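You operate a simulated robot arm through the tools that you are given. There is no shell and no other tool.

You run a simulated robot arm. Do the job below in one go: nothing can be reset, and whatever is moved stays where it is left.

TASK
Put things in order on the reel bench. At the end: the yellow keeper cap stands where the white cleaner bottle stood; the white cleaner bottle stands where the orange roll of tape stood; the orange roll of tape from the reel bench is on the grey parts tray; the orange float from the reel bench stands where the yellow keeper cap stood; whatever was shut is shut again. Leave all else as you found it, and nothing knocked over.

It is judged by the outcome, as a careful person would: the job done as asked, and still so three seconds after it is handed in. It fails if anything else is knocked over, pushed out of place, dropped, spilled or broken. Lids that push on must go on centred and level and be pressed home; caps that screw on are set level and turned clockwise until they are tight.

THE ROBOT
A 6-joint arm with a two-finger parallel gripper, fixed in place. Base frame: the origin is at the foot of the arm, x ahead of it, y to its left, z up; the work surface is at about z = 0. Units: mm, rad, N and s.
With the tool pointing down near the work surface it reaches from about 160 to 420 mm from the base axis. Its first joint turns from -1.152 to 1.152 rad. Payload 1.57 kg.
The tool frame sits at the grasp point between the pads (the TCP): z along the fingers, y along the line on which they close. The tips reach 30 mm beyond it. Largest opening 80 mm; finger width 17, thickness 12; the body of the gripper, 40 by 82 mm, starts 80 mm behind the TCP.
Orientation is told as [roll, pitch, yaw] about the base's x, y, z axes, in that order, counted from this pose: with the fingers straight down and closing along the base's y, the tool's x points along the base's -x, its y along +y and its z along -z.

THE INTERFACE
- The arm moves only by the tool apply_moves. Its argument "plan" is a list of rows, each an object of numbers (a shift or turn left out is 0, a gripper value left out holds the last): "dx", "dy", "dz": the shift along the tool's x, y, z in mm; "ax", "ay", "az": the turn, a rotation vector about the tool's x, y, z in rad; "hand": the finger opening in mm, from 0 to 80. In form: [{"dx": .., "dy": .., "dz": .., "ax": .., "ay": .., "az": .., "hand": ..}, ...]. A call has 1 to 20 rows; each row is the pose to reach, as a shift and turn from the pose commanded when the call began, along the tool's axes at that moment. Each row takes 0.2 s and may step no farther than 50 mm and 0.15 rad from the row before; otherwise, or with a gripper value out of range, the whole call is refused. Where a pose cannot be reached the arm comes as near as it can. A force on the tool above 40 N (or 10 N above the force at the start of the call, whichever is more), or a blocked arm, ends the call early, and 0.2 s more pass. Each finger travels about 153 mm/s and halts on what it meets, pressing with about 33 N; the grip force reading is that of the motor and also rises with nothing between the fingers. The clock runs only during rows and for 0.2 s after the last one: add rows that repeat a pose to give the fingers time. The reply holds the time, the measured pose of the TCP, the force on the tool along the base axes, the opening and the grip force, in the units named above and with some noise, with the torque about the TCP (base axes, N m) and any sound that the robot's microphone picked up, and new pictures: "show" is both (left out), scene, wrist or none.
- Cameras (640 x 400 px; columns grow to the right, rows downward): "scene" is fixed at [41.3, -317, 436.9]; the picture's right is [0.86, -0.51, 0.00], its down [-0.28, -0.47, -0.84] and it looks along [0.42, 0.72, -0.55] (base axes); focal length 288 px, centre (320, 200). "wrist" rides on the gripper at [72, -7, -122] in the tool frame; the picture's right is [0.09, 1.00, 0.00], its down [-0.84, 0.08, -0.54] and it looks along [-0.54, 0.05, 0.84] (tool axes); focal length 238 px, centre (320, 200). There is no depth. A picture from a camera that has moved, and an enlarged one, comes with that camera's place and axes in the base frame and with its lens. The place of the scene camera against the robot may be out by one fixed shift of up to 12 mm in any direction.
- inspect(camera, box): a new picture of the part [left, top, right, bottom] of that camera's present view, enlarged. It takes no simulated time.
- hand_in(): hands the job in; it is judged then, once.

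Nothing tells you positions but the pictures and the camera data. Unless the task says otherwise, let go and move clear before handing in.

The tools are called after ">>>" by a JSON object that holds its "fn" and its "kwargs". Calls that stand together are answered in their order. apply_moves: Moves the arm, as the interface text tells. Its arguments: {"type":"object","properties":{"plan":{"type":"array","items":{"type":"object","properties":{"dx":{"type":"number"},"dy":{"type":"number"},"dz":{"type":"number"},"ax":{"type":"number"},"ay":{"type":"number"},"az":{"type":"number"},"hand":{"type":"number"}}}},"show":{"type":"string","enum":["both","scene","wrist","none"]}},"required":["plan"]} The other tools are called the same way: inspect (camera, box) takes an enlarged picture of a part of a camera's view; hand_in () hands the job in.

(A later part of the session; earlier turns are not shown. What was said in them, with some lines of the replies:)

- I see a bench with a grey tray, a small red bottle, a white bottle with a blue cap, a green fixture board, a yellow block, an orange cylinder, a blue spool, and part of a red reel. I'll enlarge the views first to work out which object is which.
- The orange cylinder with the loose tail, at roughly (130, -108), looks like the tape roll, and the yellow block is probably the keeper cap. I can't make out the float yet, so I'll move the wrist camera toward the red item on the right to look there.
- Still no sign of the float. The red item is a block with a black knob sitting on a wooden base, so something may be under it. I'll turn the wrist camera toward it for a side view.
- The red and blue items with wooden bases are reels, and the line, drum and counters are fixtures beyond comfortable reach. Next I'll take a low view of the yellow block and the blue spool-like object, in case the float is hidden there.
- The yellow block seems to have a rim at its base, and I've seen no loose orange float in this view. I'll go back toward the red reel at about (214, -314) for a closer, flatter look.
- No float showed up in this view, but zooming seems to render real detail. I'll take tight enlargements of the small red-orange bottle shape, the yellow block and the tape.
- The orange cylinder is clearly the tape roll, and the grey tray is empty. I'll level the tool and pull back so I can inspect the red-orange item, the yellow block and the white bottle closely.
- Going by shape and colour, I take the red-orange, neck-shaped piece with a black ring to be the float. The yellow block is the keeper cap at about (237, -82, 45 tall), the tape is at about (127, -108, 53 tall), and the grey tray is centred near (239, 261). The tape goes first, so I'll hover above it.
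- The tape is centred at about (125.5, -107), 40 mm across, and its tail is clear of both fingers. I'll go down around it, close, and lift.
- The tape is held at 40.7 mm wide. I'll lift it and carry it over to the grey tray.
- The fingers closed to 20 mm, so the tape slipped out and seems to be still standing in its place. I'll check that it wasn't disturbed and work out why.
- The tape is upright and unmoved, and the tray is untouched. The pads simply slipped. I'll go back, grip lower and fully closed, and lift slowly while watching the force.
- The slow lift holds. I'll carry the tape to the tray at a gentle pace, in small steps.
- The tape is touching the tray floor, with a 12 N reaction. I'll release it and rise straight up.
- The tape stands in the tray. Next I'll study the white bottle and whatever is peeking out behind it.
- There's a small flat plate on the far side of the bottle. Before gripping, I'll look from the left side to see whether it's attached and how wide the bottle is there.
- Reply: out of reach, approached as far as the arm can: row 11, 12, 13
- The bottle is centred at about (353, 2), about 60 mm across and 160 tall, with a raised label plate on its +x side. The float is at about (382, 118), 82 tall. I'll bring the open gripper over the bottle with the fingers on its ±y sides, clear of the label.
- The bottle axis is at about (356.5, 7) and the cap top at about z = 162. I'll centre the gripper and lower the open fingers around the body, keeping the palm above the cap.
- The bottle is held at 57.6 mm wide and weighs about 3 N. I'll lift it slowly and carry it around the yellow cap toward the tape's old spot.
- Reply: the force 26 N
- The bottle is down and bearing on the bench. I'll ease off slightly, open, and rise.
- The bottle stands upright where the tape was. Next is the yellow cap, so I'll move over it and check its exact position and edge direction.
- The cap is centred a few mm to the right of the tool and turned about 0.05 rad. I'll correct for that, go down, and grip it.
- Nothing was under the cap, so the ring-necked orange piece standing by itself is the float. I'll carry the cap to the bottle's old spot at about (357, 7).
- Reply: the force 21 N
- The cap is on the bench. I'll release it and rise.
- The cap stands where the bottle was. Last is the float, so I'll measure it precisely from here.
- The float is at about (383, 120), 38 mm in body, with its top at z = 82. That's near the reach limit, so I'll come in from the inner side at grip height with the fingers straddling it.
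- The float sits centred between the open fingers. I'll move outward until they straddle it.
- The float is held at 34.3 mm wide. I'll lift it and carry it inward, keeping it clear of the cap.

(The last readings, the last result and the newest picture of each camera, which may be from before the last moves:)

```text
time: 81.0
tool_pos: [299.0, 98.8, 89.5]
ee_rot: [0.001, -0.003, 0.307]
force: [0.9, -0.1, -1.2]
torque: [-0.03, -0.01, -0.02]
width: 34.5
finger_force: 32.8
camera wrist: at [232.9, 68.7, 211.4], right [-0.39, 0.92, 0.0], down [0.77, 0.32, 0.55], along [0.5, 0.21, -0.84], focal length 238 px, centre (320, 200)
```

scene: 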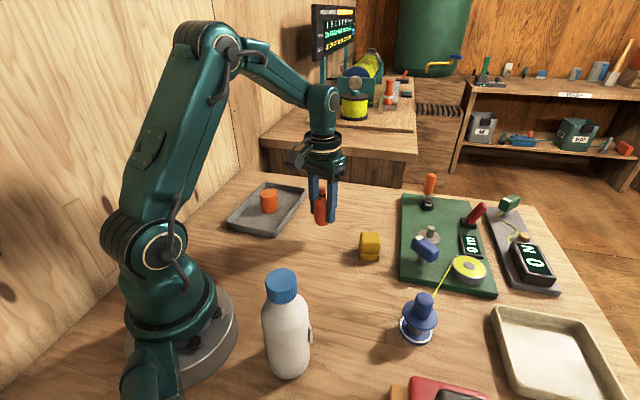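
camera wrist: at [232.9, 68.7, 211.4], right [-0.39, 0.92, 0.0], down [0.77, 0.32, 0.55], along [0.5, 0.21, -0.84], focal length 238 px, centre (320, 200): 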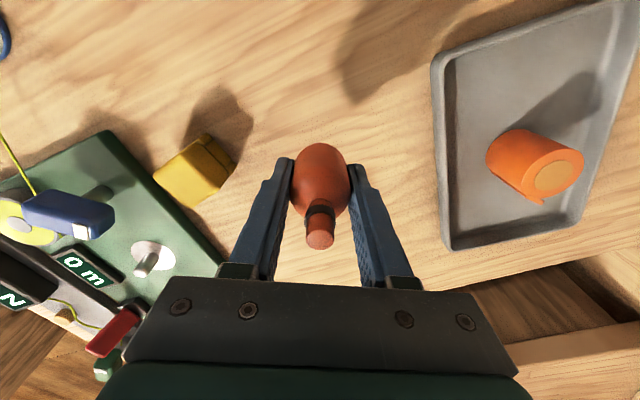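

>>> {"fn": "apply_moves", "kwargs": {"plan": [{"dx": 3, "dy": -4, "az": 0.03}, {"dx": 11, "dy": -15, "az": 0.09}, {"dx": 22, "dy": -30, "az": 0.15}, {"dx": 33, "dy": -44, "az": 0.21}, {"dx": 44, "dy": -59, "az": 0.27}, {"dx": 55, "dy": -74, "az": 0.33}, {"dx": 66, "dy": -89, "az": 0.39}, {"dx": 77, "dy": -104, "az": 0.45}, {"dx": 88, "dy": -119, "az": 0.52}, {"dx": 99, "dy": -133, "az": 0.59}, {"dx": 107, "dy": -144, "az": 0.65}, {"dx": 111, "dy": -149.5, "az": 0.7}, {"dx": 111.3, "dy": -149.9, "az": 0.7}], "show": "both"}}

```text
time: 83.8
tool_pos: [238.4, -79.6, 89.1]
ee_rot: [0.004, 0.0, -0.396]
force: [0.3, 0.0, -0.2]
torque: [0.01, -0.01, 0.01]
width: 34.1
finger_force: 33.3
camera wrist: at [169.2, -58.7, 210.6], right [0.3, 0.95, 0.0], down [0.8, -0.25, 0.54], along [0.52, -0.16, -0.84], focal length 238 px, centre (320, 200)
```

scene: 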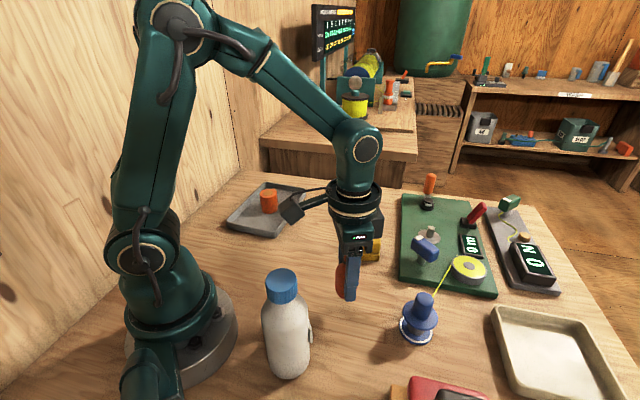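
wrist: 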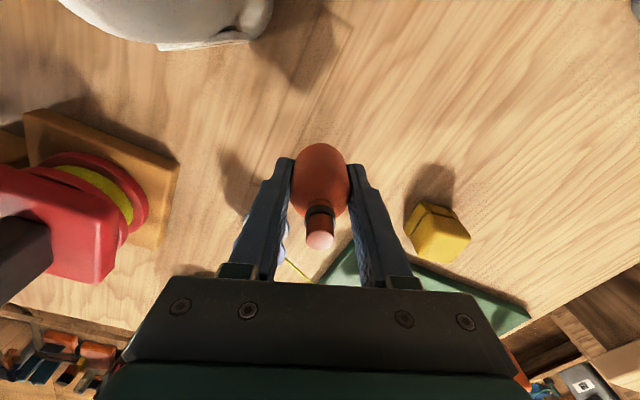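

>>> {"fn": "apply_moves", "kwargs": {"plan": [{"dz": 5}, {"dz": 16}, {"dz": 30}, {"dz": 41}, {"dz": 46}, {"dz": 46}], "show": "none"}}

>>> {"fn": "apply_moves", "kwargs": {"plan": [{"dz": 0.8}, {"dz": 1.6}], "show": "none"}}

>>> {"fn": "apply_moves", "kwargs": {"plan": [{"dz": 0.6}, {"dz": 1.2}], "show": "both"}}

```text
time: 85.2
tool_pos: [237.2, -77.3, 43.4]
ee_rot: [0.003, -0.002, -0.398]
force: [0.3, -0.1, -1.4]
torque: [0.05, 0.01, 0.0]
width: 34.3
finger_force: 33.0
```

```text
time: 85.8
tool_pos: [238.8, -77.7, 42.4]
ee_rot: [0.001, -0.002, -0.395]
force: [0.6, 0.1, -1.3]
torque: [0.01, -0.01, 0.02]
width: 34.2
finger_force: 32.9
```

```text
time: 86.4
tool_pos: [238.3, -78.1, 39.2]
ee_rot: [0.003, -0.003, -0.394]
force: [-4.2, 3.2, 23.8]
torque: [0.13, 0.23, 0.09]
width: 34.3
finger_force: 33.3
camera wrist: at [169.7, -57.8, 162.4], right [0.3, 0.95, 0.0], down [0.8, -0.25, 0.55], along [0.52, -0.16, -0.84], focal length 238 px, centre (320, 200)
```

scene: 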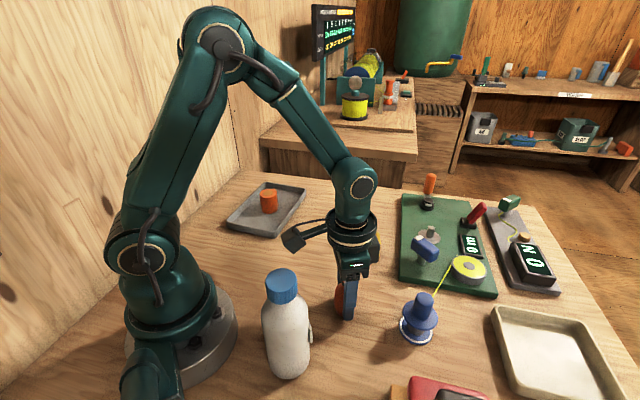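
wrist: 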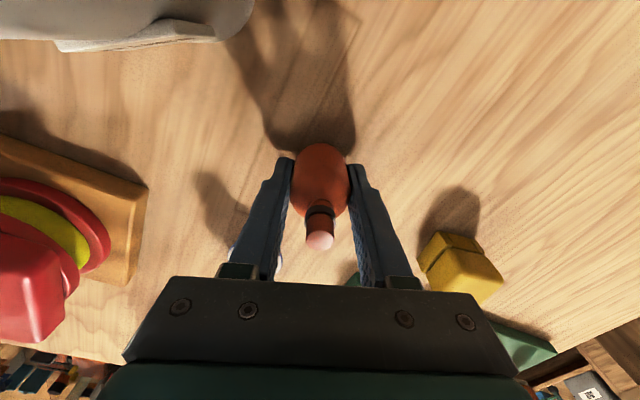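

The float is touching the bench. I'll ease off, release it, and rise straight up past its stem.

>>> {"fn": "apply_moves", "kwargs": {"plan": [{"dz": -0.8}, {"dz": -0.9}, {"dz": -0.9, "hand": 44}, {"dz": -0.9, "hand": 54}, {"dz": -0.9, "hand": 62}, {"dz": -0.9, "hand": 62}], "show": "wrist"}}

>>> {"fn": "apply_moves", "kwargs": {"plan": [{"dz": -12}, {"dz": -35}, {"dz": -70}, {"dz": -110}, {"dz": -150}, {"dz": -180}, {"dz": -180}], "show": "both"}}

```text
time: 87.8
tool_pos: [238.6, -77.2, 41.8]
ee_rot: [0.002, 0.0, -0.395]
force: [1.1, -0.2, -0.3]
torque: [0.02, 0.0, 0.0]
width: 61.7
finger_force: 0.1
camera wrist: at [170.2, -58.0, 163.1], right [0.3, 0.95, 0.0], down [0.8, -0.25, 0.54], along [0.52, -0.16, -0.84], focal length 238 px, centre (320, 200)
```

wrist: 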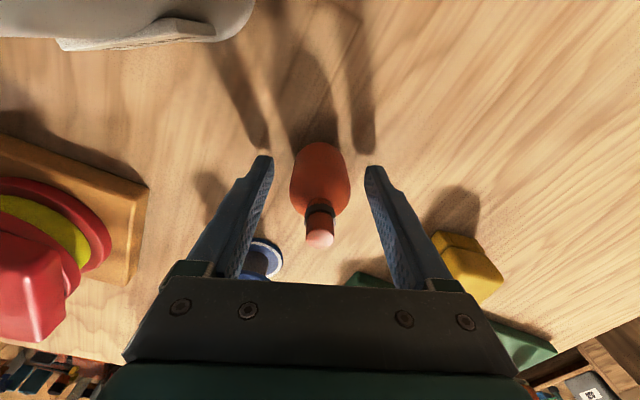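

```text
time: 89.4
tool_pos: [236.4, -78.1, 223.4]
ee_rot: [0.005, -0.002, -0.396]
force: [0.5, 0.1, 0.6]
torque: [-0.02, 0.02, 0.02]
width: 61.9
finger_force: 0.1
camera wrist: at [168.2, -59.4, 345.2], right [0.3, 0.95, 0.0], down [0.8, -0.25, 0.54], along [0.52, -0.16, -0.84], focal length 238 px, centre (320, 200)
```

scene: 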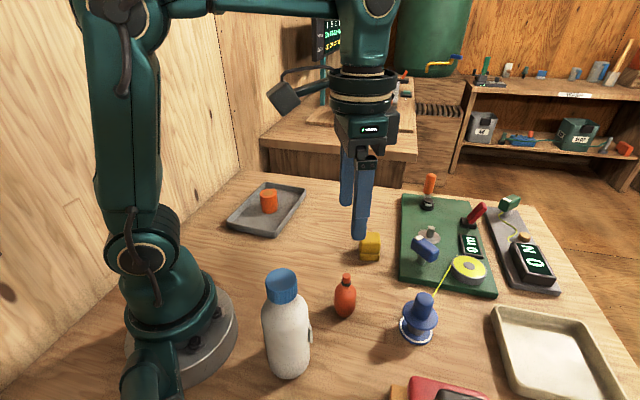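
wrist: 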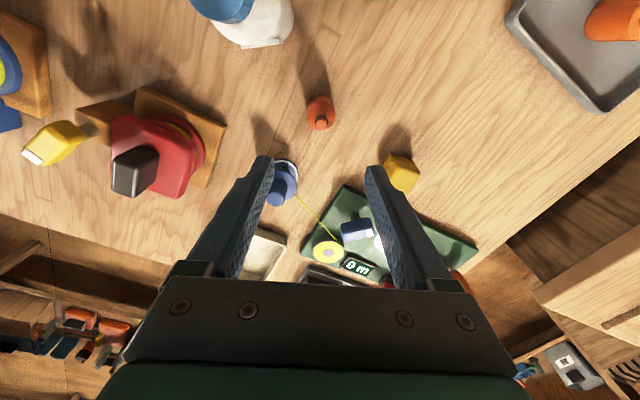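

All four pieces are placed. I'll move the arm back to a clear pose and check everything once more.

>>> {"fn": "apply_moves", "kwargs": {"plan": [{"dy": 30, "dz": -10, "az": -0.1}, {"dx": 15, "dy": 60, "dz": -20, "az": -0.2}, {"dx": 35, "dy": 85, "dz": -30, "az": -0.3}, {"dx": 56, "dy": 104, "dz": -35, "az": -0.396}, {"dx": 56, "dy": 104, "dz": -35, "az": -0.396}], "show": "both"}}

>>> {"fn": "inspect", "kwargs": {"camera": "scene", "box": [220, 160, 420, 285]}}

>>> {"fn": "inspect", "kwargs": {"camera": "scene", "box": [240, 240, 464, 400]}}

>>> {"fn": "inspect", "kwargs": {"camera": "scene", "box": [380, 160, 604, 300]}}

```text
time: 90.6
tool_pos: [224.0, 38.6, 257.0]
ee_rot: [0.0, -0.003, 0.002]
force: [0.4, -0.4, -0.6]
torque: [-0.01, 0.0, -0.02]
width: 62.0
finger_force: 0.0
camera wrist: at [153.0, 30.6, 379.0], right [-0.09, 1.0, 0.0], down [0.84, 0.08, 0.54], along [0.54, 0.05, -0.84], focal length 238 px, centre (320, 200)
```

scene: 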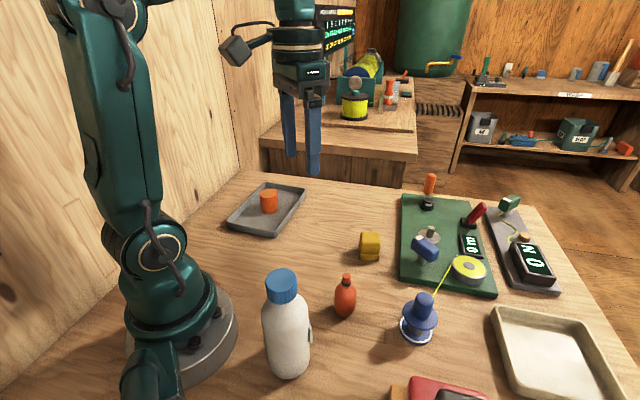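
wrist: 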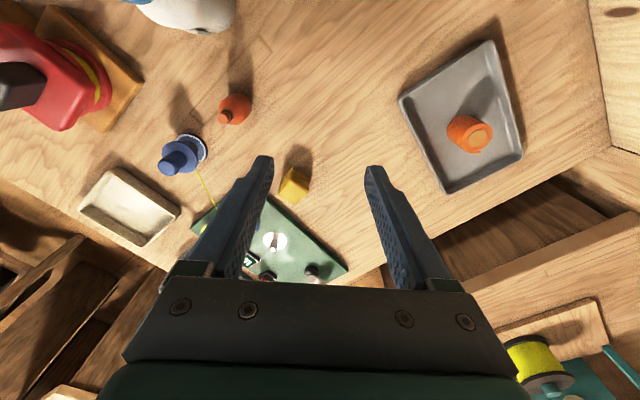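

```text
3.20 times, centred on (320, 222) of scene
camera zoom: at [41.3, -317.0, 436.9], right [0.86, -0.51, 0.0], down [-0.28, -0.47, -0.84], along [0.42, 0.72, -0.55], focal length 922 px, centre (320, 128)
```

zoom: 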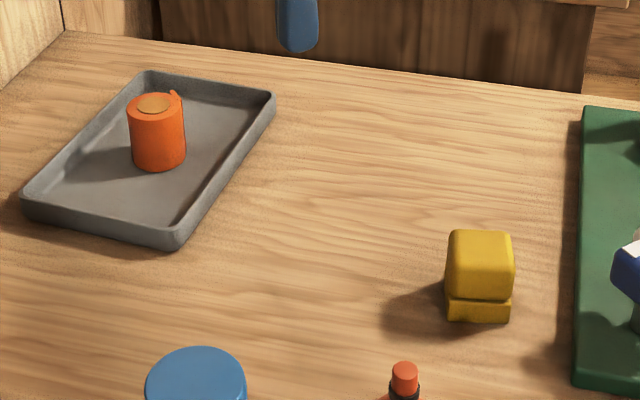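

```text
2.50 times, centred on (352, 320) of scene
camera zoom: at [41.3, -317.0, 436.9], right [0.86, -0.51, 0.0], down [-0.28, -0.47, -0.84], along [0.42, 0.72, -0.55], focal length 720 px, centre (240, -100)
```

zoom: 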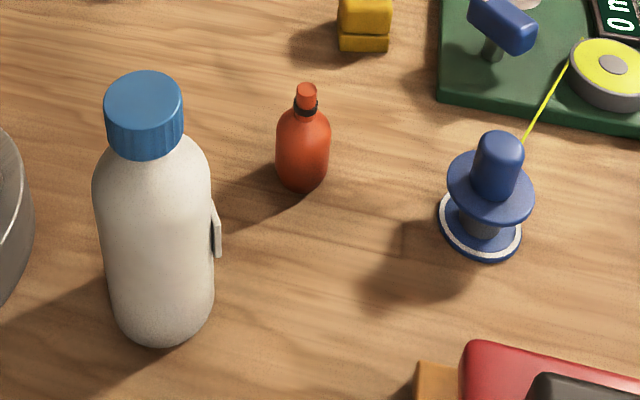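

```text
2.86 times, centred on (492, 230) of scene
camera zoom: at [41.3, -317.0, 436.9], right [0.86, -0.51, 0.0], down [-0.28, -0.47, -0.84], along [0.42, 0.72, -0.55], focal length 823 px, centre (-171, 114)
```

zoom: 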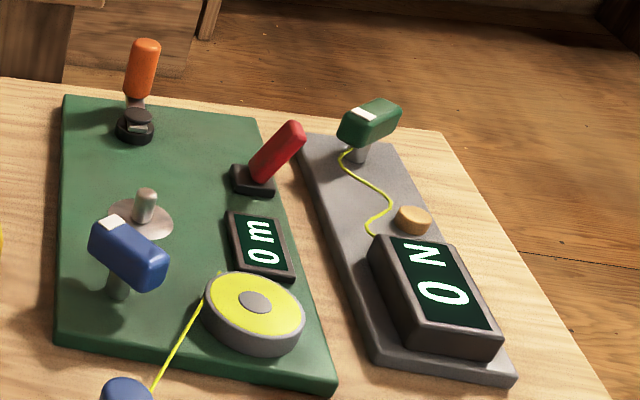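

Everything checks out in the pictures: the tape is in the grey tray, the bottle stands upright on the tape's spot, the cap on the bottle's spot, and the float on the cap's spot. Nothing else moved, I never had to open anything, and the arm is clear, so I'm handing in.

>>> {"fn": "hand_in", "kwargs": {}}

```text
The job is handed in.
```

The reel bench is set out as you asked and the job is handed in. I don't have the judge's result.

| Item | Where it is now |
|---|---|
| Orange roll of tape | standing in the grey parts tray |
| White cleaner bottle | upright where the tape stood; may be about 5 mm off the tape's exact spot |
| Yellow keeper cap | where the bottle stood |
| Orange float | where the cap stood |

- **Which piece is the float:** nothing was labelled. I took it to be the orange, narrow-necked piece with a black ring, which had been standing beside the bottle. I found nothing else loose on the bench that could be a float, and nothing was under the cap.
- **Tape grip:** the tape slipped from the gripper on the first try, but it stayed upright and in place. The second, slower lift held.
- **Everything else:** I never had to open anything, so there was nothing to shut again. The pictures show nothing else moved or knocked over, and the arm was clear when I handed in.
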